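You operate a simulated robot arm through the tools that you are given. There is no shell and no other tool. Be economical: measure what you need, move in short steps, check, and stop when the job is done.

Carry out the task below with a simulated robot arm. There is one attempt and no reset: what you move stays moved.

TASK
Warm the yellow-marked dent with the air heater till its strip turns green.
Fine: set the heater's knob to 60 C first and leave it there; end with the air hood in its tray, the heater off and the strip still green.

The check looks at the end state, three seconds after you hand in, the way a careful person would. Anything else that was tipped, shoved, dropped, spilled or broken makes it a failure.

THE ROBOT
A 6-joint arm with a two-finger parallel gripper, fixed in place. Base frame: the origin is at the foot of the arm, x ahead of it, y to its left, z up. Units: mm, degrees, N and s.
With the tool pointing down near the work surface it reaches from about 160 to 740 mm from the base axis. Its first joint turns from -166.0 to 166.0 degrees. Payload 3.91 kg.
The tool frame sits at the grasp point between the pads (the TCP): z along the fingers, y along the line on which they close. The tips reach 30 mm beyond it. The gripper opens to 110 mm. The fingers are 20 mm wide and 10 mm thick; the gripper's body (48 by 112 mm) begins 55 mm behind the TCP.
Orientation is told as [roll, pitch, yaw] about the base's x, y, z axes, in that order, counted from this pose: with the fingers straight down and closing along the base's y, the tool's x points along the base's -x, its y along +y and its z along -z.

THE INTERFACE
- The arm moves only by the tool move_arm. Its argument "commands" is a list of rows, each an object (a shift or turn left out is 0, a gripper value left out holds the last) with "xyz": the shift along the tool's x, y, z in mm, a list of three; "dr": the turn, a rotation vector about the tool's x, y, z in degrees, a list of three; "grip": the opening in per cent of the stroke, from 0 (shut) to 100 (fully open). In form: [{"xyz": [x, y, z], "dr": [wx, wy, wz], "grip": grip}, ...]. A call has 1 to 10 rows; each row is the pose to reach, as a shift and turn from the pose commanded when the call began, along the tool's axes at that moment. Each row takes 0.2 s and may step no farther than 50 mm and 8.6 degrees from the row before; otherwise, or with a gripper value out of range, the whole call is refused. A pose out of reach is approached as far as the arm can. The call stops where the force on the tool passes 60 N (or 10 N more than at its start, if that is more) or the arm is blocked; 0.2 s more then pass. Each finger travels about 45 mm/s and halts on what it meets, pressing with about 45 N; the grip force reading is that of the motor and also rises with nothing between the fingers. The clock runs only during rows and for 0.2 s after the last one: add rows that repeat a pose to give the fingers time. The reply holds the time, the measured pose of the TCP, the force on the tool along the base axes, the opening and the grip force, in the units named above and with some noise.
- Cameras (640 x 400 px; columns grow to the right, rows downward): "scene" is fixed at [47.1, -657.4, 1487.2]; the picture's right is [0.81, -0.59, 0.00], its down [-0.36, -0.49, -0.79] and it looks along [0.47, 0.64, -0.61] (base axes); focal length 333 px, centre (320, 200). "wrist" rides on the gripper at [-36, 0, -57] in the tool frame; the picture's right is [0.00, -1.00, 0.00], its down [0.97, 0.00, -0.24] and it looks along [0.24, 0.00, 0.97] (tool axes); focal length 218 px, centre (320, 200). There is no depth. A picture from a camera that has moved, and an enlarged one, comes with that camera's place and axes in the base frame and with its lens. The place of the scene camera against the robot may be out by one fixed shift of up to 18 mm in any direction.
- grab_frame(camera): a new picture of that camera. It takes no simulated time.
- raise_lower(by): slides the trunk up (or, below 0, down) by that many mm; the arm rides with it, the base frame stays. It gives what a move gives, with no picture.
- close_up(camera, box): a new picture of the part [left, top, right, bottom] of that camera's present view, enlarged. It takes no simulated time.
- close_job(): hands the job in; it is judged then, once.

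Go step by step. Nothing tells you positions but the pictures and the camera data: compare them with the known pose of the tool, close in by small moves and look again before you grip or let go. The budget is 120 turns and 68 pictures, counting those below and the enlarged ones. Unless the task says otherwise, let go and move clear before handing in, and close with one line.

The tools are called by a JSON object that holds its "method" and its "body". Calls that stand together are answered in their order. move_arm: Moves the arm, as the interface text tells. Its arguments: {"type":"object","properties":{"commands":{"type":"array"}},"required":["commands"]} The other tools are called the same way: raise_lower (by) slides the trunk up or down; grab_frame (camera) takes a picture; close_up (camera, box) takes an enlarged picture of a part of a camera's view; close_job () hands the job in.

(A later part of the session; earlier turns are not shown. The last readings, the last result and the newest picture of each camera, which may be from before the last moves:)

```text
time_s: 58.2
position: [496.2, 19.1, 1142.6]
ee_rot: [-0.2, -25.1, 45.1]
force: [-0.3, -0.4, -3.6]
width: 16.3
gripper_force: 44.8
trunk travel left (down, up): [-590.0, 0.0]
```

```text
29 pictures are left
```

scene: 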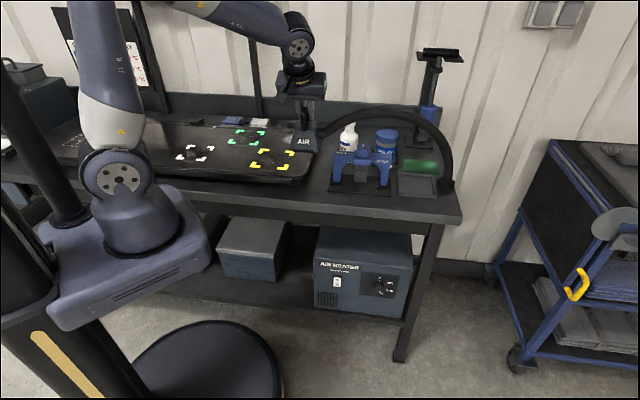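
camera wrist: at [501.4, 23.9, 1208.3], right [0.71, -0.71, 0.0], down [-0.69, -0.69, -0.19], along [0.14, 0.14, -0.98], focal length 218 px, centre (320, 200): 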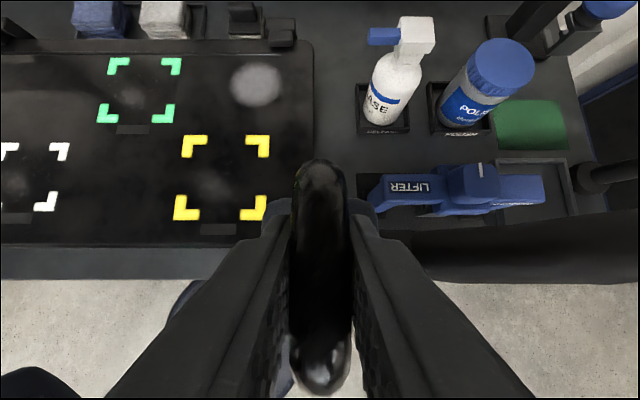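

The yellow mark is at about s≈213, w≈455 with the panel near z≈940. I'll move over it at a safe height and look again.

{"method": "move_arm", "body": {"commands": [{"xyz": [-10, 20, 8]}, {"xyz": [-20, 41, 18]}, {"xyz": [-30, 62, 32]}, {"xyz": [-40, 83, 48]}, {"xyz": [-50, 103, 65]}, {"xyz": [-60.4, 123, 83.4]}]}}

{"method": "grab_frame", "body": {"camera": "wrist"}}

{"method": "close_up", "body": {"camera": "scene", "box": [210, 90, 340, 190]}}

```text
time_s: 59.6
position: [478.0, 170.3, 1091.5]
ee_rot: [-0.1, -25.1, 45.0]
force: [-0.7, -0.2, -2.9]
width: 16.0
gripper_force: 44.7
trunk travel left (down, up): [-590.0, 0.0]
```

```text
28 pictures are left
camera wrist: at [482.2, 175.0, 1156.8], right [0.71, -0.71, 0.0], down [-0.69, -0.69, -0.19], along [0.14, 0.14, -0.98], focal length 218 px, centre (320, 200)
```

wrist: 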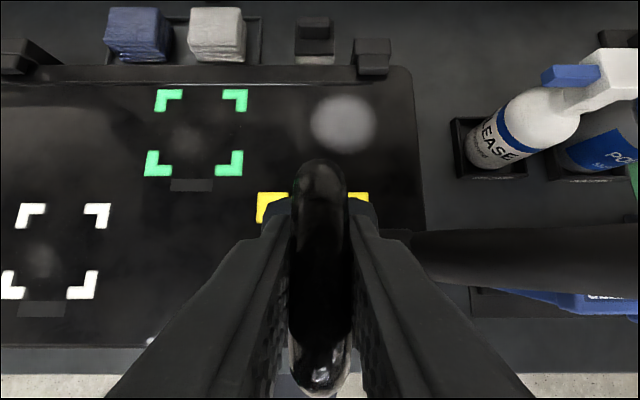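

```text
4.00 times, centred on (275, 140) of scene
camera zoom: at [47.1, -657.4, 1487.2], right [0.81, -0.59, 0.0], down [-0.36, -0.49, -0.79], along [0.47, 0.64, -0.61], focal length 1333 px, centre (500, 440)
```

zoom: 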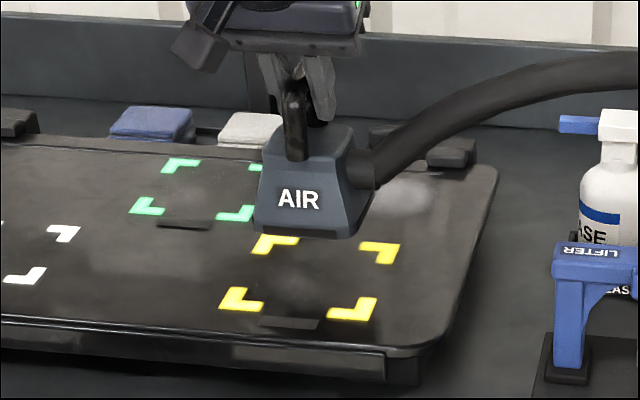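

The mark centre refines to s≈209, w≈459 with the panel at about z≈929, so contact should come near TCP z≈1031. I'll shift 8 mm left and descend to just above.

{"method": "move_arm", "body": {"commands": [{"xyz": [7, 4, 15]}, {"xyz": [14, 8, 30]}, {"xyz": [20, 8, 42]}]}}

{"method": "close_up", "body": {"camera": "scene", "box": [210, 90, 340, 190]}}

```text
time_s: 60.4
position: [469.9, 173.5, 1043.0]
ee_rot: [-0.2, -25.1, 45.0]
force: [-0.6, 0.4, -3.9]
width: 16.0
gripper_force: 45.6
trunk travel left (down, up): [-590.0, 0.0]
```

```text
4.00 times, centred on (275, 140) of scene
camera zoom: at [47.1, -657.4, 1487.2], right [0.81, -0.59, 0.0], down [-0.36, -0.49, -0.79], along [0.47, 0.64, -0.61], focal length 1333 px, centre (500, 440)
```

zoom: 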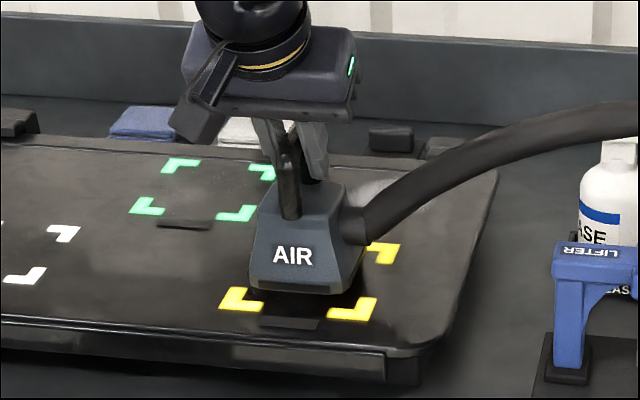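

It's well centred. I'll ease down in small steps and watch for contact.

{"method": "move_arm", "body": {"commands": [{"xyz": [-3, 0, 3]}, {"xyz": [-2, 0, 6]}, {"xyz": [-1, 0, 8.5]}, {"xyz": [0.5, 0, 10.5]}, {"xyz": [0.5, 0, 10.5]}]}}

{"method": "close_up", "body": {"camera": "scene", "box": [230, 120, 320, 190]}}

```text
time_s: 61.6
position: [472.2, 176.7, 1034.6]
ee_rot: [-0.2, -25.1, 45.1]
force: [-0.2, 0.0, -0.9]
width: 16.3
gripper_force: 45.0
trunk travel left (down, up): [-590.0, 0.0]
```

```text
5.71 times, centred on (275, 155) of scene
camera zoom: at [47.1, -657.4, 1487.2], right [0.81, -0.59, 0.0], down [-0.36, -0.49, -0.79], along [0.47, 0.64, -0.61], focal length 1904 px, centre (577, 457)
```

zoom: 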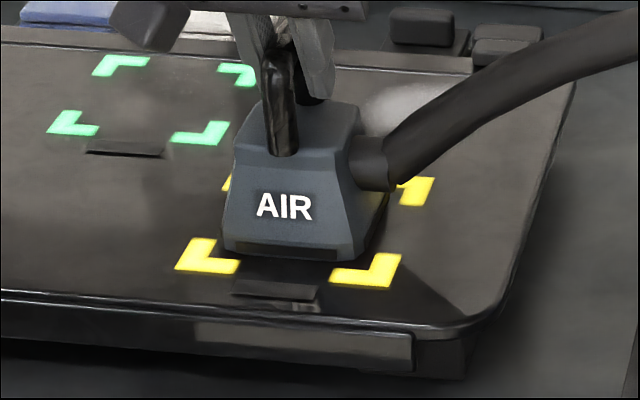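

The force dropped, which suggests first contact. I'll go another 1.5 mm to confirm.

{"method": "move_arm", "body": {"commands": [{"xyz": [0.3, 0, 0.7]}, {"xyz": [0.6, 0, 1.4]}, {"xyz": [0.6, 0, 1.4]}]}}

```text
time_s: 62.4
position: [472.5, 176.4, 1033.3]
ee_rot: [-0.1, -25.3, 45.1]
force: [0.2, 5.8, 17.8]
width: 16.5
gripper_force: 45.0
trunk travel left (down, up): [-590.0, 0.0]
```

The hood is in contact with the panel. I'll ease 1 mm up, release, and rise clear vertically.

{"method": "move_arm", "body": {"commands": [{"xyz": [-0.4, 0, -0.9]}, {"xyz": [-0.4, 0, -0.9], "grip": 22}, {"xyz": [-0.4, 0, -0.9], "grip": 40}, {"xyz": [-0.4, 0, -0.9], "grip": 45}, {"xyz": [-8, 0, -18]}, {"xyz": [-20, 0, -43]}, {"xyz": [-34, 0, -73]}]}}

{"method": "grab_frame", "body": {"camera": "wrist"}}

{"method": "close_up", "body": {"camera": "scene", "box": [230, 120, 320, 190]}}

```text
time_s: 64.0
position: [470.2, 175.6, 1112.3]
ee_rot: [0.0, -25.0, 45.0]
force: [0.3, -0.1, -0.3]
width: 49.4
gripper_force: 0.0
trunk travel left (down, up): [-590.0, 0.0]
```

```text
24 pictures are left
camera wrist: at [475.5, 181.5, 1178.0], right [0.71, -0.71, 0.0], down [-0.69, -0.69, -0.19], along [0.14, 0.14, -0.98], focal length 218 px, centre (320, 200)
```

wrist: 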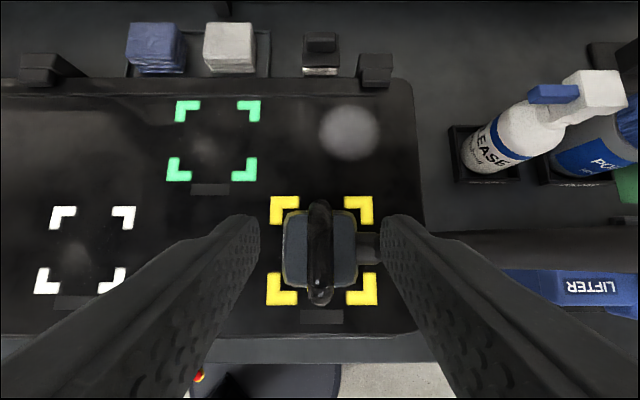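

```text
5.71 times, centred on (275, 155) of scene
camera zoom: at [47.1, -657.4, 1487.2], right [0.81, -0.59, 0.0], down [-0.36, -0.49, -0.79], along [0.47, 0.64, -0.61], focal length 1904 px, centre (577, 457)
```

zoom: 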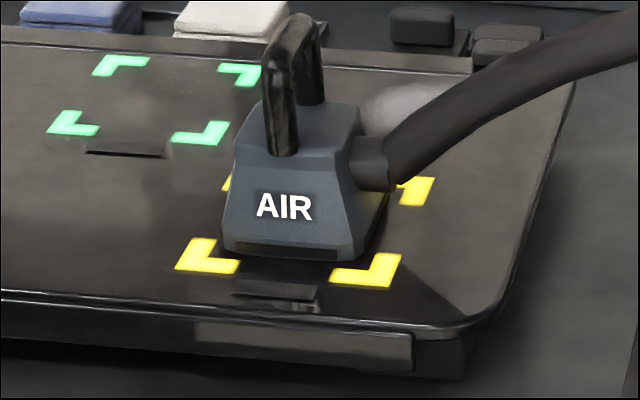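

The hood is centred on the yellow dent and released. I'll withdraw in front of the table, level the tool and head down to the switch.

{"method": "move_arm", "body": {"commands": [{"xyz": [30, -22, -14], "dr": [0, -6.5, 0]}, {"xyz": [60, -44, -28], "dr": [0, -13, 0]}, {"xyz": [90, -66, -42], "dr": [0, -19.5, 0]}, {"xyz": [120, -88, -56], "dr": [0, -26, 0], "grip": 0}, {"xyz": [150, -110, -70], "dr": [0, -32.5, 0]}, {"xyz": [180, -132, -84], "dr": [0, -39, 0]}, {"xyz": [210, -154, -98], "dr": [0, -45.5, 0]}, {"xyz": [240, -176, -112], "dr": [0, -52, 0]}, {"xyz": [270, -198, -126], "dr": [0, -58.5, 0]}, {"xyz": [299, -222, -140], "dr": [0, -65, 0]}]}}

{"method": "raise_lower", "body": {"by": -400}}

{"method": "raise_lower", "body": {"by": -190}}

{"method": "grab_frame", "body": {"camera": "wrist"}}

```text
time_s: 66.2
position: [392.3, -215.7, 1111.8]
ee_rot: [-152.1, -89.8, -162.9]
force: [-0.2, -0.2, -0.4]
width: 0.1
gripper_force: 38.2
trunk travel left (down, up): [-590.0, 0.0]
```

```text
time_s: 70.0
position: [392.2, -215.0, 712.4]
ee_rot: [-120.4, -89.9, 165.3]
force: [0.3, 0.3, -0.2]
width: 0.0
gripper_force: 37.5
trunk travel left (down, up): [-190.0, 400.0]
```

```text
time_s: 72.1
position: [391.4, -214.6, 522.0]
ee_rot: [-121.0, -89.9, 166.0]
force: [0.1, 0.2, -0.7]
width: 0.0
gripper_force: 37.5
trunk travel left (down, up): [0.0, 590.0]
```

```text
22 pictures are left
camera wrist: at [350.8, -256.2, 557.4], right [0.71, -0.71, 0.0], down [-0.17, -0.17, -0.97], along [0.69, 0.69, -0.24], focal length 218 px, centre (320, 200)
```

wrist: 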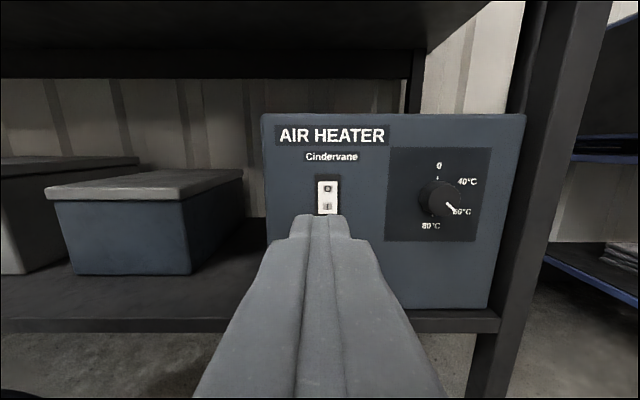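

The switch is at s≈439, with "I" near z≈476 and "O" near z≈502. I'll bring the closed fingertips in front of the "I" half.

{"method": "move_arm", "body": {"commands": [{"xyz": [15, -5, 35]}, {"xyz": [30, -10.5, 75]}, {"xyz": [48, -10.5, 115]}, {"xyz": [48, -10.5, 150]}, {"xyz": [48, -10.5, 175]}]}}

{"method": "grab_frame", "body": {"camera": "wrist"}}

```text
time_s: 73.3
position: [525.3, -98.4, 473.8]
ee_rot: [-126.8, -89.9, 171.9]
force: [0.1, 0.5, 0.2]
width: 0.0
gripper_force: 37.6
trunk travel left (down, up): [0.0, 590.0]
```

```text
21 pictures are left
camera wrist: at [483.8, -139.3, 509.0], right [0.71, -0.71, 0.0], down [-0.17, -0.17, -0.97], along [0.69, 0.69, -0.24], focal length 218 px, centre (320, 200)
```

wrist: 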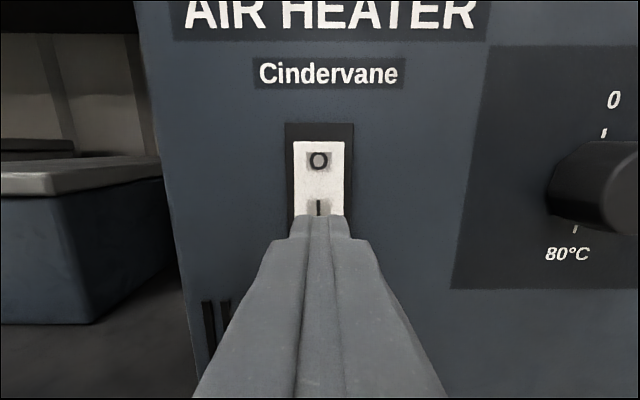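

The fingertips are in front of the lower half. I'll raise 4 mm and press in gradually until force or travel shows.

{"method": "move_arm", "body": {"commands": [{"xyz": [-4, 0, 6]}, {"xyz": [-4, 0, 12]}, {"xyz": [-4, 0, 15]}, {"xyz": [-4, 0, 18]}, {"xyz": [-4, 0, 20]}]}}

{"method": "grab_frame", "body": {"camera": "wrist"}}

```text
time_s: 74.5
position: [538.9, -84.3, 479.0]
ee_rot: [-127.5, -90.0, 172.4]
force: [0.6, -0.3, 0.6]
width: 0.0
gripper_force: 38.2
trunk travel left (down, up): [0.0, 590.0]
```

```text
20 pictures are left
camera wrist: at [497.0, -125.9, 513.6], right [0.71, -0.71, 0.0], down [-0.17, -0.17, -0.97], along [0.69, 0.69, -0.24], focal length 218 px, centre (320, 200)
```

wrist: 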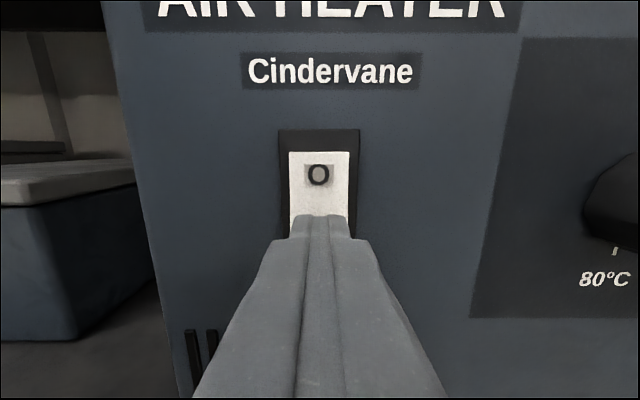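

There's no contact yet with the tips at w≈351. I'll continue in finer steps.

{"method": "move_arm", "body": {"commands": [{"xyz": [0, 0, 1.5]}, {"xyz": [0, 0, 3]}, {"xyz": [0, 0, 4.5]}, {"xyz": [0, 0, 6]}]}}

```text
time_s: 75.5
position: [541.7, -80.5, 478.4]
ee_rot: [-113.1, -89.8, 158.2]
force: [-4.1, -2.0, -2.0]
width: 0.0
gripper_force: 37.6
trunk travel left (down, up): [0.0, 590.0]
```

{"method": "move_arm", "body": {"commands": [{"xyz": [0, 0, 1.5]}, {"xyz": [0, 0, 3]}, {"xyz": [0, 0, 4.5]}]}}

{"method": "close_up", "body": {"camera": "wrist", "box": [240, 100, 400, 250]}}

{"method": "close_up", "body": {"camera": "scene", "box": [230, 120, 320, 190]}}

```text
time_s: 76.2
position: [541.6, -80.0, 478.5]
ee_rot: [177.1, -90.0, -132.3]
force: [-43.1, -33.3, 2.0]
width: 0.3
gripper_force: 38.1
trunk travel left (down, up): [0.0, 590.0]
stopped in row 3: the force on the tool passed its limit (the readings are from after the stop); the commanded pose is now the measured one
```

```text
2.67 times, centred on (320, 175) of wrist
camera zoom: at [500.1, -121.7, 513.3], right [0.7, -0.71, 0.0], down [-0.17, -0.17, -0.97], along [0.69, 0.68, -0.24], focal length 582 px, centre (320, 267)
```

zoom: 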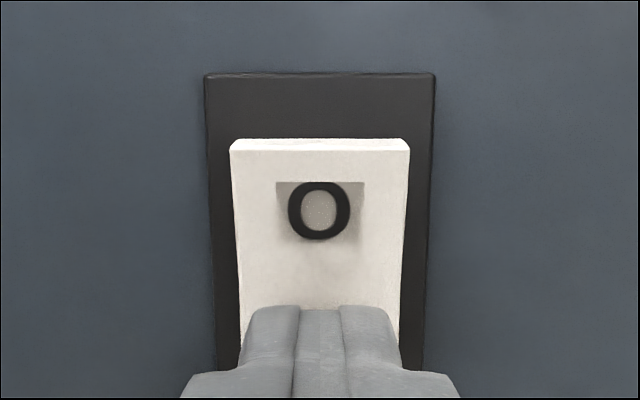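

```text
5.71 times, centred on (275, 155) of scene
camera zoom: at [47.1, -657.4, 1487.2], right [0.81, -0.59, 0.0], down [-0.36, -0.49, -0.79], along [0.47, 0.64, -0.61], focal length 1904 px, centre (577, 457)
```

zoom: 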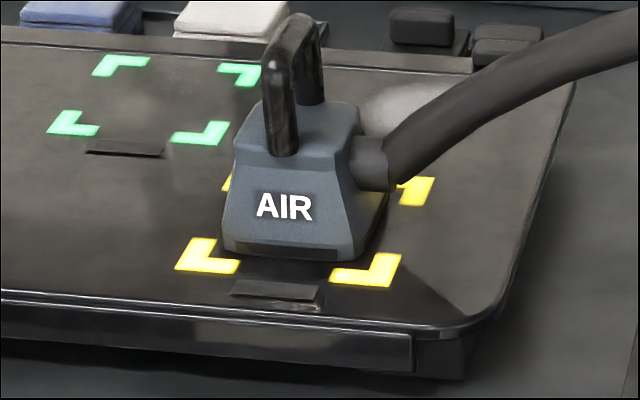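

The rocker has flipped, with its top now standing out, so the heater should be on. I'll back off a little, align with the "O" half ready to switch off, and watch the strip.

{"method": "move_arm", "body": {"commands": [{"xyz": [0, 0, -12]}, {"xyz": [0, 0, -24]}, {"xyz": [-12, 0, -24]}, {"xyz": [-24, 0, -24]}]}}

{"method": "grab_frame", "body": {"camera": "wrist"}}

{"method": "close_up", "body": {"camera": "scene", "box": [230, 120, 320, 190]}}

```text
time_s: 77.2
position: [524.8, -95.4, 501.6]
ee_rot: [-24.9, -89.9, 69.8]
force: [-0.2, -0.9, -0.3]
width: 0.0
gripper_force: 37.5
trunk travel left (down, up): [0.0, 590.0]
```

```text
17 pictures are left
camera wrist: at [484.5, -136.2, 536.6], right [0.71, -0.71, 0.0], down [-0.17, -0.17, -0.97], along [0.69, 0.69, -0.24], focal length 218 px, centre (320, 200)
```

wrist: 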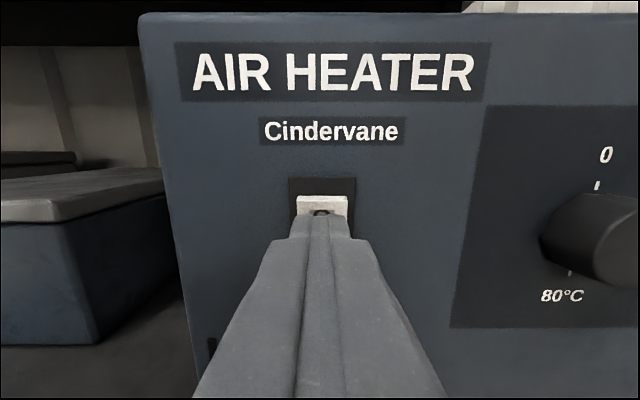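

```text
5.71 times, centred on (275, 155) of scene
camera zoom: at [47.1, -657.4, 1487.2], right [0.81, -0.59, 0.0], down [-0.36, -0.49, -0.79], along [0.47, 0.64, -0.61], focal length 1904 px, centre (577, 457)
```

zoom: 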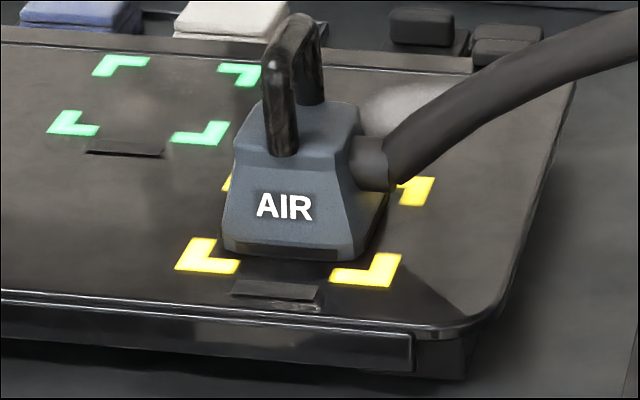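

It's aligned for "O". I'll wait a few seconds and check the strip sparingly.

{"method": "move_arm", "body": {"commands": [{"xyz": [0, 0, 0]}, {}, {}, {}, {}, {}, {}, {}, {}, {}]}}

{"method": "move_arm", "body": {"commands": [{"xyz": [0, 0, 0]}, {}, {}, {}, {}, {}, {}, {}, {}, {}]}}

{"method": "close_up", "body": {"camera": "scene", "box": [230, 120, 320, 190]}}

```text
time_s: 79.4
position: [525.8, -95.2, 500.7]
ee_rot: [-27.3, -90.0, 72.3]
force: [-0.3, 0.2, -0.6]
width: 0.0
gripper_force: 37.4
trunk travel left (down, up): [0.0, 590.0]
```

```text
time_s: 81.6
position: [525.5, -94.8, 501.1]
ee_rot: [-23.0, -90.0, 67.9]
force: [-0.1, 0.3, -0.2]
width: 0.0
gripper_force: 37.8
trunk travel left (down, up): [0.0, 590.0]
```

```text
5.71 times, centred on (275, 155) of scene
camera zoom: at [47.1, -657.4, 1487.2], right [0.81, -0.59, 0.0], down [-0.36, -0.49, -0.79], along [0.47, 0.64, -0.61], focal length 1904 px, centre (577, 457)
```

zoom: 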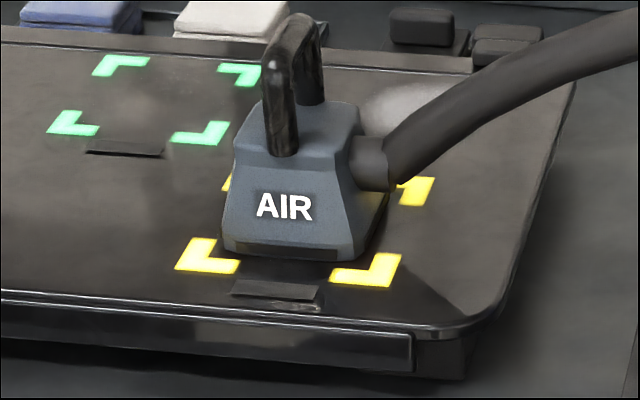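

No change after about 5 s on. I'll keep waiting.

{"method": "move_arm", "body": {"commands": [{"xyz": [0, 0, 0]}, {}, {}, {}, {}, {}, {}, {}, {}, {}]}}

{"method": "move_arm", "body": {"commands": [{"xyz": [0, 0, 0]}, {}, {}, {}, {}, {}, {}, {}, {}, {}]}}

{"method": "close_up", "body": {"camera": "scene", "box": [230, 120, 320, 190]}}

```text
time_s: 83.8
position: [524.3, -95.6, 501.8]
ee_rot: [-25.6, -90.0, 70.6]
force: [-0.1, -0.1, -0.7]
width: 0.0
gripper_force: 37.6
trunk travel left (down, up): [0.0, 590.0]
```

```text
time_s: 86.0
position: [525.0, -96.1, 500.8]
ee_rot: [-25.5, -90.0, 70.4]
force: [-0.6, 0.8, 0.5]
width: 0.0
gripper_force: 37.6
trunk travel left (down, up): [0.0, 590.0]
```

```text
5.71 times, centred on (275, 155) of scene
camera zoom: at [47.1, -657.4, 1487.2], right [0.81, -0.59, 0.0], down [-0.36, -0.49, -0.79], along [0.47, 0.64, -0.61], focal length 1904 px, centre (577, 457)
```

zoom: 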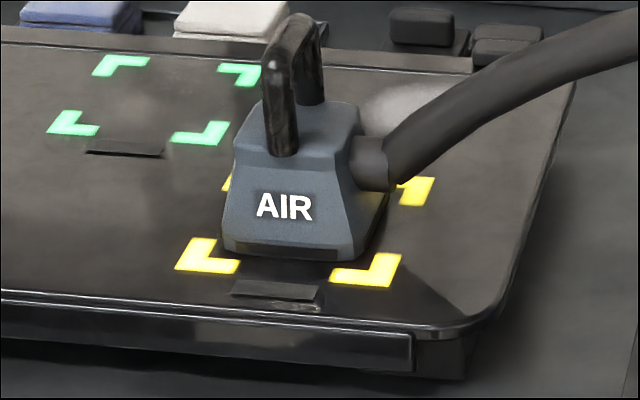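

Still dark at about 10 s. I'll wait longer between pictures.

{"method": "move_arm", "body": {"commands": [{"xyz": [0, 0, 0]}, {}, {}, {}, {}, {}, {}, {}, {}, {}]}}

{"method": "move_arm", "body": {"commands": [{"xyz": [0, 0, 0]}, {}, {}, {}, {}, {}, {}, {}, {}, {}]}}

{"method": "move_arm", "body": {"commands": [{"xyz": [0, 0, 0]}, {}, {}, {}, {}, {}, {}, {}, {}, {}]}}

{"method": "grab_frame", "body": {"camera": "scene"}}

```text
time_s: 88.2
position: [526.8, -95.5, 501.8]
ee_rot: [-23.7, -89.9, 68.6]
force: [0.0, -1.1, 0.2]
width: 0.0
gripper_force: 37.8
trunk travel left (down, up): [0.0, 590.0]
```

```text
time_s: 90.4
position: [525.4, -95.4, 501.5]
ee_rot: [-28.3, -90.1, 73.3]
force: [-0.6, 0.4, 0.0]
width: 0.0
gripper_force: 37.8
trunk travel left (down, up): [0.0, 590.0]
```

```text
time_s: 92.6
position: [525.3, -95.4, 501.2]
ee_rot: [-27.3, -90.1, 72.2]
force: [0.4, 0.0, -0.2]
width: 0.0
gripper_force: 38.0
trunk travel left (down, up): [0.0, 590.0]
```

```text
13 pictures are left
```

scene: 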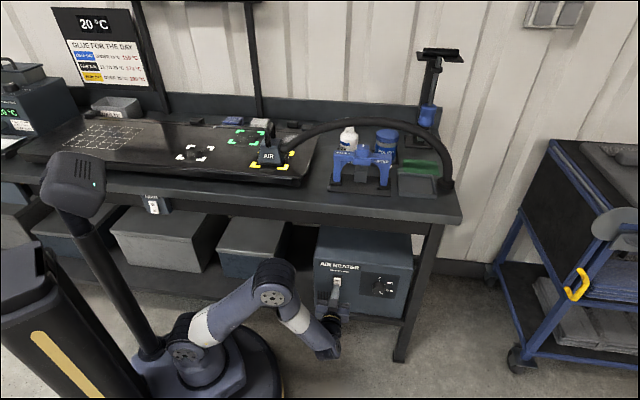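

Still dark at about 16 s. The switch looks on and the hose is in place, so I'll wait about 9 s more.

{"method": "move_arm", "body": {"commands": [{"xyz": [0, 0, 0]}, {}, {}, {}, {}, {}, {}, {}, {}, {}]}}

{"method": "move_arm", "body": {"commands": [{"xyz": [0, 0, 0]}, {}, {}, {}, {}, {}, {}, {}, {}, {}]}}

{"method": "move_arm", "body": {"commands": [{"xyz": [0, 0, 0]}, {}, {}, {}, {}, {}, {}, {}, {}, {}]}}

{"method": "close_up", "body": {"camera": "scene", "box": [230, 120, 320, 190]}}

```text
time_s: 94.8
position: [525.0, -96.3, 501.3]
ee_rot: [-26.2, -90.0, 71.1]
force: [0.4, 0.9, 0.7]
width: 0.0
gripper_force: 37.3
trunk travel left (down, up): [0.0, 590.0]
```

```text
time_s: 97.0
position: [525.6, -95.9, 502.4]
ee_rot: [-21.6, -90.0, 66.5]
force: [0.7, -1.3, 0.0]
width: 0.0
gripper_force: 38.2
trunk travel left (down, up): [0.0, 590.0]
```

```text
time_s: 99.2
position: [525.8, -95.1, 501.7]
ee_rot: [-23.6, -90.0, 68.5]
force: [1.3, 0.1, 0.2]
width: 0.0
gripper_force: 37.9
trunk travel left (down, up): [0.0, 590.0]
```

```text
5.71 times, centred on (275, 155) of scene
camera zoom: at [47.1, -657.4, 1487.2], right [0.81, -0.59, 0.0], down [-0.36, -0.49, -0.79], along [0.47, 0.64, -0.61], focal length 1904 px, centre (577, 457)
```

zoom: 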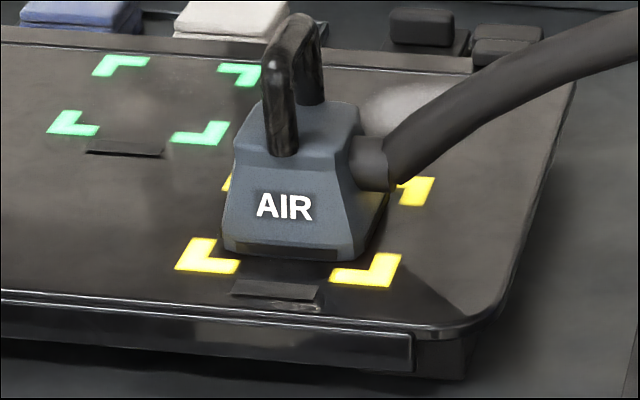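

Nothing yet at about 22 s. I'll shift the fingers aside and back to verify the rocker's state and the knob.

{"method": "move_arm", "body": {"commands": [{"xyz": [15, 0, -30]}, {"xyz": [40, 0, -60]}, {"xyz": [60, 0, -80]}, {"xyz": [60, 0, -80]}, {"xyz": [60, 0, -80]}]}}

{"method": "close_up", "body": {"camera": "wrist", "box": [220, 40, 540, 220]}}

```text
time_s: 100.4
position: [468.1, -151.8, 440.3]
ee_rot: [-56.2, -90.0, 101.1]
force: [-0.2, -0.2, 0.1]
width: 0.1
gripper_force: 37.2
trunk travel left (down, up): [0.0, 590.0]
```

```text
2.00 times, centred on (380, 130) of wrist
camera zoom: at [426.9, -192.4, 475.8], right [0.71, -0.71, 0.0], down [-0.17, -0.17, -0.97], along [0.69, 0.69, -0.24], focal length 436 px, centre (200, 340)
```

zoom: 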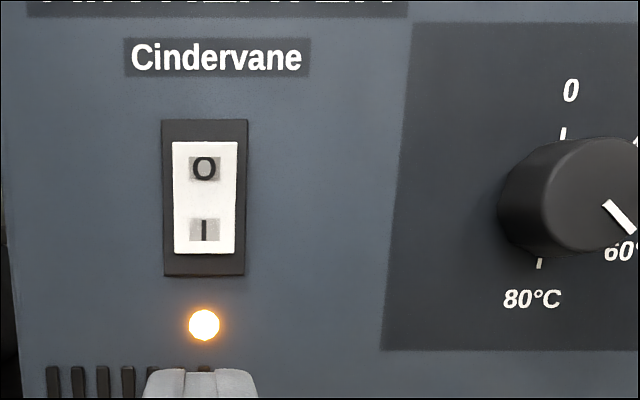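

The lamp is lit and the heater is on, so it just needs time. I'll re-align with "O" and wait.

{"method": "move_arm", "body": {"commands": [{"xyz": [-30, 0, 10]}, {"xyz": [-60, 0, 40]}, {"xyz": [-61, 0, 80]}, {"xyz": [-61, 0, 80]}, {"xyz": [-61, 0, 80]}, {"xyz": [-61, 0, 80]}, {"xyz": [-61, 0, 80]}, {"xyz": [-61, 0, 80]}, {"xyz": [-61, 0, 80]}, {"xyz": [-61, 0, 80]}]}}

{"method": "move_arm", "body": {"commands": [{"xyz": [0, 0, 0]}, {}, {}, {}, {}, {}, {}, {}, {}, {}]}}

{"method": "move_arm", "body": {"commands": [{"xyz": [0, 0, 0]}, {}, {}, {}, {}, {}, {}, {}, {}, {}]}}

{"method": "close_up", "body": {"camera": "scene", "box": [230, 120, 320, 190]}}

```text
time_s: 102.6
position: [525.5, -94.1, 503.2]
ee_rot: [-13.1, -90.0, 58.1]
force: [1.1, 0.6, -0.5]
width: 0.2
gripper_force: 37.6
trunk travel left (down, up): [0.0, 590.0]
```

```text
time_s: 104.8
position: [525.8, -93.3, 502.4]
ee_rot: [-16.5, -90.0, 61.4]
force: [0.3, -0.1, -0.3]
width: 0.0
gripper_force: 38.2
trunk travel left (down, up): [0.0, 590.0]
```

```text
time_s: 107.0
position: [525.6, -94.5, 503.0]
ee_rot: [-19.8, -90.1, 64.7]
force: [0.6, 1.0, 1.1]
width: 0.0
gripper_force: 37.9
trunk travel left (down, up): [0.0, 590.0]
```

```text
5.71 times, centred on (275, 155) of scene
camera zoom: at [47.1, -657.4, 1487.2], right [0.81, -0.59, 0.0], down [-0.36, -0.49, -0.79], along [0.47, 0.64, -0.61], focal length 1904 px, centre (577, 457)
```

zoom: 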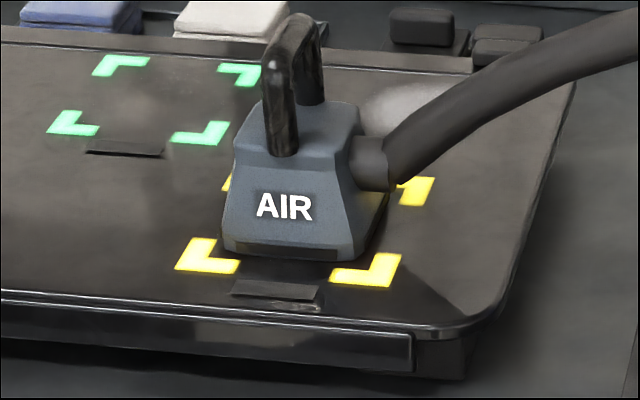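

Still dark at about 31 s. With the knob at 60 °C overheating is unlikely, so I'll wait about 11 s more.

{"method": "move_arm", "body": {"commands": [{"xyz": [0, 0, 0]}, {}, {}, {}, {}, {}, {}, {}, {}, {}]}}

{"method": "move_arm", "body": {"commands": [{"xyz": [0, 0, 0]}, {}, {}, {}, {}, {}, {}, {}, {}, {}]}}

{"method": "move_arm", "body": {"commands": [{"xyz": [0, 0, 0]}, {}, {}, {}, {}, {}, {}, {}, {}, {}]}}

{"method": "move_arm", "body": {"commands": [{"xyz": [0, 0, 0]}, {}, {}, {}, {}, {}, {}, {}, {}, {}]}}

{"method": "move_arm", "body": {"commands": [{"xyz": [0, 0, 0]}, {}, {}, {}, {}, {}, {}, {}, {}, {}]}}

{"method": "close_up", "body": {"camera": "scene", "box": [230, 120, 320, 190]}}

```text
time_s: 109.2
position: [525.9, -93.0, 502.8]
ee_rot: [-16.8, -90.1, 61.7]
force: [0.3, -0.3, -0.9]
width: 0.1
gripper_force: 38.4
trunk travel left (down, up): [0.0, 590.0]
```

```text
time_s: 111.4
position: [525.4, -93.1, 503.9]
ee_rot: [-21.4, -89.9, 66.4]
force: [0.4, -0.3, -0.3]
width: 0.0
gripper_force: 37.9
trunk travel left (down, up): [0.0, 590.0]
```

```text
time_s: 113.6
position: [525.4, -92.8, 503.5]
ee_rot: [-27.3, -90.0, 72.3]
force: [0.4, 0.2, -0.2]
width: 0.0
gripper_force: 37.3
trunk travel left (down, up): [0.0, 590.0]
```

```text
time_s: 115.8
position: [524.8, -94.4, 503.6]
ee_rot: [-21.7, -90.0, 66.6]
force: [-0.2, 0.4, 0.7]
width: 0.0
gripper_force: 37.9
trunk travel left (down, up): [0.0, 590.0]
```

```text
time_s: 118.0
position: [525.5, -93.6, 502.6]
ee_rot: [-16.8, -89.9, 61.6]
force: [0.5, -0.2, 0.2]
width: 0.1
gripper_force: 38.3
trunk travel left (down, up): [0.0, 590.0]
```

```text
5.71 times, centred on (275, 155) of scene
camera zoom: at [47.1, -657.4, 1487.2], right [0.81, -0.59, 0.0], down [-0.36, -0.49, -0.79], along [0.47, 0.64, -0.61], focal length 1904 px, centre (577, 457)
```

zoom: 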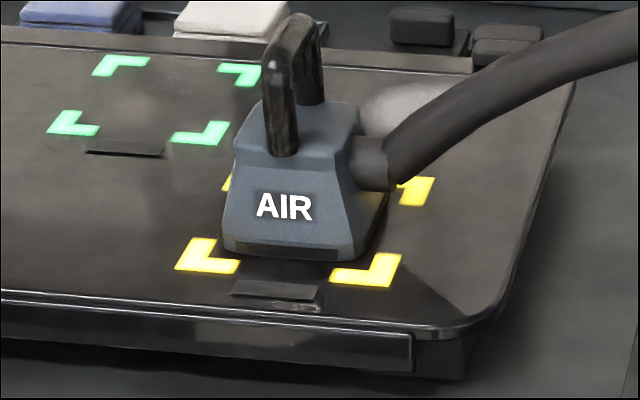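

Still no change at about 42 s. I'll wait another block of roughly 18 s.

{"method": "move_arm", "body": {"commands": [{"xyz": [0, 0, 0]}, {}, {}, {}, {}, {}, {}, {}, {}, {}]}}

{"method": "move_arm", "body": {"commands": [{"xyz": [0, 0, 0]}, {}, {}, {}, {}, {}, {}, {}, {}, {}]}}

{"method": "move_arm", "body": {"commands": [{"xyz": [0, 0, 0]}, {}, {}, {}, {}, {}, {}, {}, {}, {}]}}

{"method": "move_arm", "body": {"commands": [{"xyz": [0, 0, 0]}, {}, {}, {}, {}, {}, {}, {}, {}, {}]}}

{"method": "move_arm", "body": {"commands": [{"xyz": [0, 0, 0]}, {}, {}, {}, {}, {}, {}, {}, {}, {}]}}

{"method": "move_arm", "body": {"commands": [{"xyz": [0, 0, 0]}, {}, {}, {}, {}, {}, {}, {}, {}, {}]}}

{"method": "move_arm", "body": {"commands": [{"xyz": [0, 0, 0]}, {}, {}, {}, {}, {}, {}, {}, {}, {}]}}

{"method": "move_arm", "body": {"commands": [{"xyz": [0, 0, 0]}, {}, {}, {}, {}, {}, {}, {}, {}, {}]}}

{"method": "close_up", "body": {"camera": "scene", "box": [230, 120, 320, 190]}}

```text
time_s: 120.2
position: [525.3, -94.8, 502.1]
ee_rot: [-16.1, -90.0, 61.1]
force: [0.2, -0.2, -0.2]
width: 0.2
gripper_force: 37.4
trunk travel left (down, up): [0.0, 590.0]
```

```text
time_s: 122.4
position: [525.0, -93.6, 503.1]
ee_rot: [-17.8, -90.0, 62.6]
force: [-0.8, 0.2, 0.0]
width: 0.0
gripper_force: 37.7
trunk travel left (down, up): [0.0, 590.0]
```

```text
time_s: 124.6
position: [524.4, -94.0, 503.3]
ee_rot: [-20.0, -89.9, 65.0]
force: [-0.5, -0.6, 0.2]
width: 0.1
gripper_force: 38.0
trunk travel left (down, up): [0.0, 590.0]
```

```text
time_s: 126.8
position: [524.6, -94.0, 503.1]
ee_rot: [-27.2, -90.1, 72.1]
force: [0.1, 0.5, -0.6]
width: 0.0
gripper_force: 37.3
trunk travel left (down, up): [0.0, 590.0]
```

```text
time_s: 129.0
position: [525.3, -93.2, 502.8]
ee_rot: [-23.4, -90.0, 68.3]
force: [0.6, -0.3, -0.3]
width: 0.0
gripper_force: 37.7
trunk travel left (down, up): [0.0, 590.0]
```

```text
time_s: 131.2
position: [524.6, -93.9, 504.1]
ee_rot: [-17.5, -90.0, 62.3]
force: [0.1, 0.9, 0.3]
width: 0.0
gripper_force: 37.9
trunk travel left (down, up): [0.0, 590.0]
```

```text
time_s: 133.4
position: [525.9, -94.2, 504.2]
ee_rot: [-16.3, -90.1, 61.2]
force: [-1.6, 0.6, -1.0]
width: 0.1
gripper_force: 37.7
trunk travel left (down, up): [0.0, 590.0]
```

```text
time_s: 135.6
position: [525.7, -94.4, 503.6]
ee_rot: [-19.6, -90.0, 64.6]
force: [0.1, -0.6, -0.5]
width: 0.0
gripper_force: 37.5
trunk travel left (down, up): [0.0, 590.0]
```

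```text
5.71 times, centred on (275, 155) of scene
camera zoom: at [47.1, -657.4, 1487.2], right [0.81, -0.59, 0.0], down [-0.36, -0.49, -0.79], along [0.47, 0.64, -0.61], focal length 1904 px, centre (577, 457)
```

zoom: 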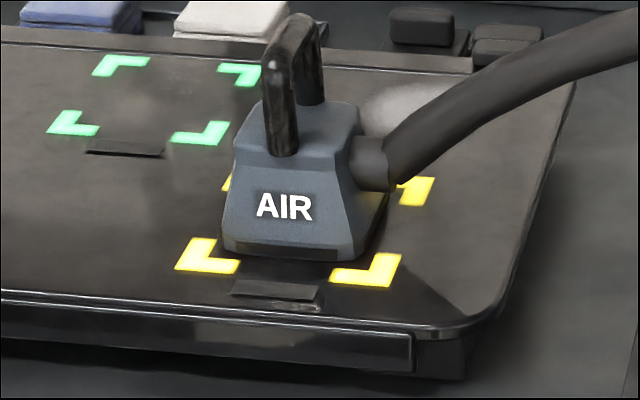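

At about 58 s there's still no visible change, though the hood is within a few mm of the dent centre and the lamp is on. I'll wait about 30 s more before another picture.

{"method": "move_arm", "body": {"commands": [{"xyz": [0, 0, 0]}, {}, {}, {}, {}, {}, {}, {}, {}, {}]}}

{"method": "move_arm", "body": {"commands": [{"xyz": [0, 0, 0]}, {}, {}, {}, {}, {}, {}, {}, {}, {}]}}

{"method": "move_arm", "body": {"commands": [{"xyz": [0, 0, 0]}, {}, {}, {}, {}, {}, {}, {}, {}, {}]}}

{"method": "move_arm", "body": {"commands": [{"xyz": [0, 0, 0]}, {}, {}, {}, {}, {}, {}, {}, {}, {}]}}

{"method": "move_arm", "body": {"commands": [{"xyz": [0, 0, 0]}, {}, {}, {}, {}, {}, {}, {}, {}, {}]}}

{"method": "move_arm", "body": {"commands": [{"xyz": [0, 0, 0]}, {}, {}, {}, {}, {}, {}, {}, {}, {}]}}

{"method": "move_arm", "body": {"commands": [{"xyz": [0, 0, 0]}, {}, {}, {}, {}, {}, {}, {}, {}, {}]}}

{"method": "move_arm", "body": {"commands": [{"xyz": [0, 0, 0]}, {}, {}, {}, {}, {}, {}, {}, {}, {}]}}

{"method": "move_arm", "body": {"commands": [{"xyz": [0, 0, 0]}, {}, {}, {}, {}, {}, {}, {}, {}, {}]}}

{"method": "move_arm", "body": {"commands": [{"xyz": [0, 0, 0]}, {}, {}, {}, {}, {}, {}, {}, {}, {}]}}

{"method": "move_arm", "body": {"commands": [{"xyz": [0, 0, 0]}, {}, {}, {}, {}, {}, {}, {}, {}, {}]}}

{"method": "move_arm", "body": {"commands": [{"xyz": [0, 0, 0]}, {}, {}, {}, {}, {}, {}, {}, {}, {}]}}

{"method": "close_up", "body": {"camera": "scene", "box": [230, 120, 320, 190]}}

```text
time_s: 137.8
position: [525.8, -94.6, 504.1]
ee_rot: [-19.1, -90.0, 64.2]
force: [1.0, -0.9, -0.5]
width: 0.0
gripper_force: 37.8
trunk travel left (down, up): [0.0, 590.0]
```

```text
time_s: 140.0
position: [525.8, -94.7, 503.1]
ee_rot: [-26.8, -89.9, 71.6]
force: [-0.7, -0.2, 1.0]
width: 0.1
gripper_force: 38.0
trunk travel left (down, up): [0.0, 590.0]
```

```text
time_s: 142.2
position: [525.7, -92.5, 501.9]
ee_rot: [-25.6, -90.0, 70.5]
force: [0.4, -0.3, 0.1]
width: 0.0
gripper_force: 37.8
trunk travel left (down, up): [0.0, 590.0]
```

```text
time_s: 144.4
position: [525.8, -93.1, 502.5]
ee_rot: [-18.3, -90.1, 63.2]
force: [1.0, -0.3, -0.1]
width: 0.0
gripper_force: 37.7
trunk travel left (down, up): [0.0, 590.0]
```

```text
time_s: 146.6
position: [525.3, -92.8, 504.4]
ee_rot: [-17.1, -90.0, 62.0]
force: [-0.2, -1.2, -0.6]
width: 0.0
gripper_force: 37.7
trunk travel left (down, up): [0.0, 590.0]
```

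```text
time_s: 148.8
position: [526.5, -94.0, 504.1]
ee_rot: [-20.2, -90.1, 65.1]
force: [-0.1, 0.3, 0.0]
width: 0.0
gripper_force: 37.9
trunk travel left (down, up): [0.0, 590.0]
```

```text
time_s: 151.0
position: [524.8, -93.6, 502.7]
ee_rot: [-18.9, -90.0, 63.7]
force: [-0.1, -0.7, -1.0]
width: 0.1
gripper_force: 38.1
trunk travel left (down, up): [0.0, 590.0]
```

```text
time_s: 153.2
position: [526.4, -92.6, 502.1]
ee_rot: [-25.3, -90.0, 70.1]
force: [0.2, 1.1, -0.9]
width: 0.0
gripper_force: 38.0
trunk travel left (down, up): [0.0, 590.0]
```

```text
time_s: 155.4
position: [524.8, -94.4, 503.8]
ee_rot: [-23.5, -90.0, 68.3]
force: [-0.2, -0.7, 0.5]
width: 0.0
gripper_force: 37.5
trunk travel left (down, up): [0.0, 590.0]
```

```text
time_s: 157.6
position: [526.0, -93.8, 503.6]
ee_rot: [-20.0, -90.0, 65.0]
force: [-0.2, -1.1, 0.1]
width: 0.0
gripper_force: 37.7
trunk travel left (down, up): [0.0, 590.0]
```

```text
time_s: 159.8
position: [525.1, -94.2, 502.8]
ee_rot: [-18.1, -90.0, 63.0]
force: [0.7, 0.4, -0.2]
width: 0.0
gripper_force: 38.2
trunk travel left (down, up): [0.0, 590.0]
```

```text
time_s: 162.0
position: [525.6, -94.1, 502.9]
ee_rot: [-17.9, -90.0, 62.7]
force: [-0.6, 0.6, 0.2]
width: 0.0
gripper_force: 38.0
trunk travel left (down, up): [0.0, 590.0]
```

```text
5.71 times, centred on (275, 155) of scene
camera zoom: at [47.1, -657.4, 1487.2], right [0.81, -0.59, 0.0], down [-0.36, -0.49, -0.79], along [0.47, 0.64, -0.61], focal length 1904 px, centre (577, 457)
```

zoom: 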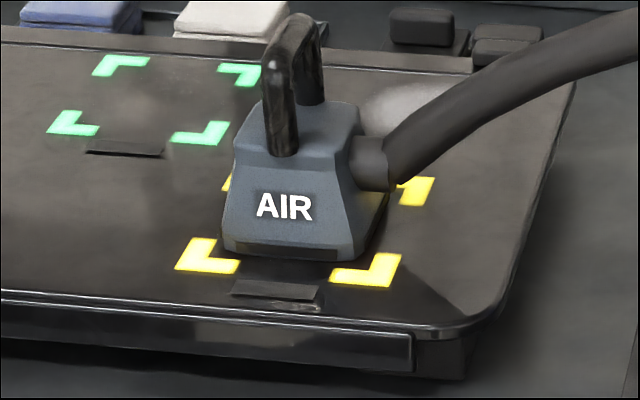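

No change at about 85 s. Waiting costs little and the knob limits the temperature, so I'll give it another 30 s or so.

{"method": "move_arm", "body": {"commands": [{"xyz": [0, 0, 0]}, {}, {}, {}, {}, {}, {}, {}, {}, {}]}}

{"method": "move_arm", "body": {"commands": [{"xyz": [0, 0, 0]}, {}, {}, {}, {}, {}, {}, {}, {}, {}]}}

{"method": "move_arm", "body": {"commands": [{"xyz": [0, 0, 0]}, {}, {}, {}, {}, {}, {}, {}, {}, {}]}}

{"method": "move_arm", "body": {"commands": [{"xyz": [0, 0, 0]}, {}, {}, {}, {}, {}, {}, {}, {}, {}]}}

{"method": "move_arm", "body": {"commands": [{"xyz": [0, 0, 0]}, {}, {}, {}, {}, {}, {}, {}, {}, {}]}}

{"method": "move_arm", "body": {"commands": [{"xyz": [0, 0, 0]}, {}, {}, {}, {}, {}, {}, {}, {}, {}]}}

{"method": "move_arm", "body": {"commands": [{"xyz": [0, 0, 0]}, {}, {}, {}, {}, {}, {}, {}, {}, {}]}}

{"method": "move_arm", "body": {"commands": [{"xyz": [0, 0, 0]}, {}, {}, {}, {}, {}, {}, {}, {}, {}]}}

{"method": "move_arm", "body": {"commands": [{"xyz": [0, 0, 0]}, {}, {}, {}, {}, {}, {}, {}, {}, {}]}}

{"method": "move_arm", "body": {"commands": [{"xyz": [0, 0, 0]}, {}, {}, {}, {}, {}, {}, {}, {}, {}]}}

{"method": "move_arm", "body": {"commands": [{"xyz": [0, 0, 0]}, {}, {}, {}, {}, {}, {}, {}, {}, {}]}}

{"method": "move_arm", "body": {"commands": [{"xyz": [0, 0, 0]}, {}, {}, {}, {}, {}, {}, {}, {}, {}]}}

{"method": "move_arm", "body": {"commands": [{"xyz": [0, 0, 0]}, {}, {}, {}, {}, {}, {}, {}, {}, {}]}}

{"method": "move_arm", "body": {"commands": [{"xyz": [0, 0, 0]}, {}, {}, {}, {}, {}, {}, {}, {}, {}]}}

{"method": "close_up", "body": {"camera": "scene", "box": [215, 110, 325, 190]}}

```text
time_s: 164.2
position: [526.1, -94.0, 502.9]
ee_rot: [-19.1, -90.0, 64.0]
force: [0.2, -0.5, 0.5]
width: 0.0
gripper_force: 37.3
trunk travel left (down, up): [0.0, 590.0]
```

```text
time_s: 166.4
position: [525.0, -94.6, 503.3]
ee_rot: [-24.5, -90.0, 69.5]
force: [1.1, 0.8, -0.2]
width: 0.0
gripper_force: 37.3
trunk travel left (down, up): [0.0, 590.0]
```

```text
time_s: 168.6
position: [527.0, -94.4, 503.0]
ee_rot: [-25.0, -90.0, 70.0]
force: [-0.7, 0.4, -0.4]
width: 0.1
gripper_force: 38.1
trunk travel left (down, up): [0.0, 590.0]
```

```text
time_s: 170.8
position: [525.4, -93.7, 502.9]
ee_rot: [-22.6, -90.0, 67.4]
force: [0.5, 0.1, 0.2]
width: 0.0
gripper_force: 37.8
trunk travel left (down, up): [0.0, 590.0]
```

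```text
time_s: 173.0
position: [524.5, -92.7, 503.0]
ee_rot: [-18.5, -90.0, 63.5]
force: [-0.6, -0.3, 0.1]
width: 0.0
gripper_force: 37.3
trunk travel left (down, up): [0.0, 590.0]
```

```text
time_s: 175.2
position: [524.7, -93.9, 503.1]
ee_rot: [-17.7, -90.0, 62.5]
force: [0.0, 0.5, 0.4]
width: 0.2
gripper_force: 37.9
trunk travel left (down, up): [0.0, 590.0]
```

```text
time_s: 177.4
position: [525.8, -93.8, 503.4]
ee_rot: [-21.7, -90.0, 66.6]
force: [0.0, 0.6, 0.1]
width: 0.0
gripper_force: 37.9
trunk travel left (down, up): [0.0, 590.0]
```

```text
time_s: 179.6
position: [525.7, -93.2, 502.1]
ee_rot: [-24.0, -90.0, 68.9]
force: [0.4, 0.3, 0.2]
width: 0.0
gripper_force: 37.1
trunk travel left (down, up): [0.0, 590.0]
```

```text
time_s: 181.8
position: [525.5, -95.3, 502.5]
ee_rot: [-25.8, -90.0, 70.7]
force: [-0.2, -0.9, -0.3]
width: 0.3
gripper_force: 37.6
trunk travel left (down, up): [0.0, 590.0]
```

```text
time_s: 184.0
position: [526.4, -95.0, 502.1]
ee_rot: [-25.0, -90.0, 69.9]
force: [0.0, 0.3, 0.5]
width: 0.0
gripper_force: 38.2
trunk travel left (down, up): [0.0, 590.0]
```

```text
time_s: 186.2
position: [525.2, -93.1, 503.6]
ee_rot: [-19.5, -90.0, 64.2]
force: [-0.2, 0.2, -0.4]
width: 0.1
gripper_force: 37.8
trunk travel left (down, up): [0.0, 590.0]
```

```text
time_s: 188.4
position: [526.7, -93.3, 502.9]
ee_rot: [-15.8, -90.1, 60.6]
force: [1.4, 0.0, 0.7]
width: 0.1
gripper_force: 37.9
trunk travel left (down, up): [0.0, 590.0]
```

```text
time_s: 190.6
position: [525.3, -94.1, 501.9]
ee_rot: [-18.4, -90.0, 63.2]
force: [-0.2, -0.3, -0.5]
width: 0.1
gripper_force: 38.4
trunk travel left (down, up): [0.0, 590.0]
```

```text
time_s: 192.8
position: [526.0, -93.8, 503.8]
ee_rot: [-23.6, -90.0, 68.6]
force: [0.2, 0.5, 0.0]
width: 0.0
gripper_force: 37.7
trunk travel left (down, up): [0.0, 590.0]
```

```text
5.00 times, centred on (270, 150) of scene
camera zoom: at [47.1, -657.4, 1487.2], right [0.81, -0.59, 0.0], down [-0.36, -0.49, -0.79], along [0.47, 0.64, -0.61], focal length 1666 px, centre (570, 450)
```

zoom: 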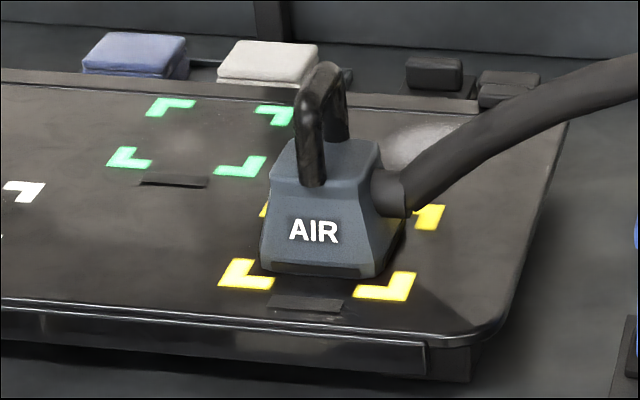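

Nothing has changed after nearly 2 minutes, so something isn't being met. I'll use one picture to check the heater, its lamp and the small labelled box under the table.

{"method": "close_up", "body": {"camera": "scene", "box": [130, 180, 370, 330]}}

```text
2.67 times, centred on (250, 255) of scene
camera zoom: at [47.1, -657.4, 1487.2], right [0.81, -0.59, 0.0], down [-0.36, -0.49, -0.79], along [0.47, 0.64, -0.61], focal length 889 px, centre (507, 53)
```

zoom: 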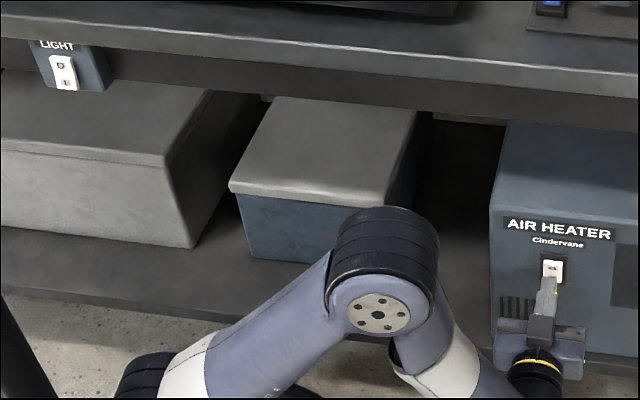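

The heater itself looks fine, and the small box is only a light. I'll go back up to the hood with the heater left on, to check the seating and adjust.

{"method": "move_arm", "body": {"commands": [{"xyz": [0, 0, -30]}, {"xyz": [-5, 2, -70]}, {"xyz": [-10, 4, -110]}, {"xyz": [-15, 6, -150]}, {"xyz": [-19, 8, -181]}]}}

{"method": "raise_lower", "body": {"by": 400}}

{"method": "raise_lower", "body": {"by": 190}}

```text
time_s: 194.0
position: [392.3, -217.4, 520.8]
ee_rot: [85.9, -90.0, -41.0]
force: [-0.7, 0.1, 0.2]
width: 0.0
gripper_force: 37.4
trunk travel left (down, up): [0.0, 590.0]
```

```text
time_s: 197.8
position: [392.8, -216.3, 920.8]
ee_rot: [-15.4, -89.9, 60.3]
force: [0.1, 0.0, 0.0]
width: 0.0
gripper_force: 37.8
trunk travel left (down, up): [-400.0, 190.0]
```

```text
time_s: 199.9
position: [393.2, -217.2, 1111.4]
ee_rot: [9.4, -90.0, 35.5]
force: [0.5, 0.3, -0.1]
width: 0.0
gripper_force: 37.7
trunk travel left (down, up): [-590.0, 0.0]
```

I'm back at the top in front of the table. I'll return over the hood with the reverse of my withdrawal path, opening the fingers on the way.

{"method": "move_arm", "body": {"commands": [{"xyz": [0, 22, 33], "dr": [0, 6.5, 0], "grip": 45}, {"xyz": [0, 44, 66], "dr": [0, 13, 0]}, {"xyz": [0, 67, 100], "dr": [0, 19.5, 0]}, {"xyz": [0, 89, 133], "dr": [0, 26, 0]}, {"xyz": [0, 111, 166], "dr": [0, 32.5, 0]}, {"xyz": [0, 133, 200], "dr": [0, 39, 0]}, {"xyz": [0, 156, 233], "dr": [0, 45.5, 0]}, {"xyz": [0, 178, 266], "dr": [0, 52, 0]}, {"xyz": [0, 200, 300], "dr": [0, 58.5, 0]}, {"xyz": [0, 222.5, 333], "dr": [0, 65, 0]}]}}

{"method": "close_up", "body": {"camera": "wrist", "box": [220, 160, 420, 340]}}

```text
time_s: 202.1
position: [472.5, 175.1, 1110.7]
ee_rot: [-0.1, -25.1, 44.9]
force: [0.6, -1.0, 0.0]
width: 49.6
gripper_force: 0.2
trunk travel left (down, up): [-590.0, 0.0]
```

```text
2.22 times, centred on (320, 250) of wrist
camera zoom: at [478.3, 180.7, 1175.6], right [0.71, -0.71, 0.0], down [-0.69, -0.69, -0.19], along [0.14, 0.13, -0.98], focal length 485 px, centre (320, 89)
```

zoom: 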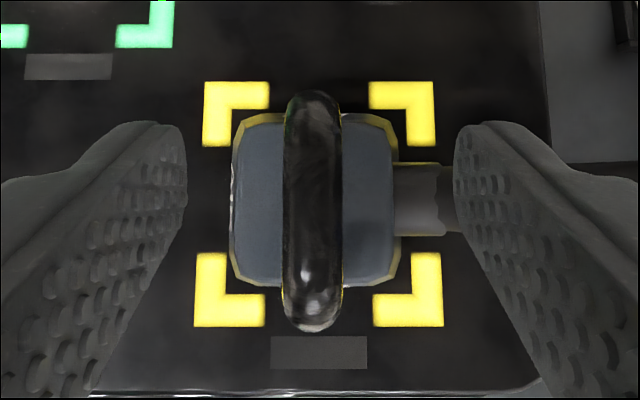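

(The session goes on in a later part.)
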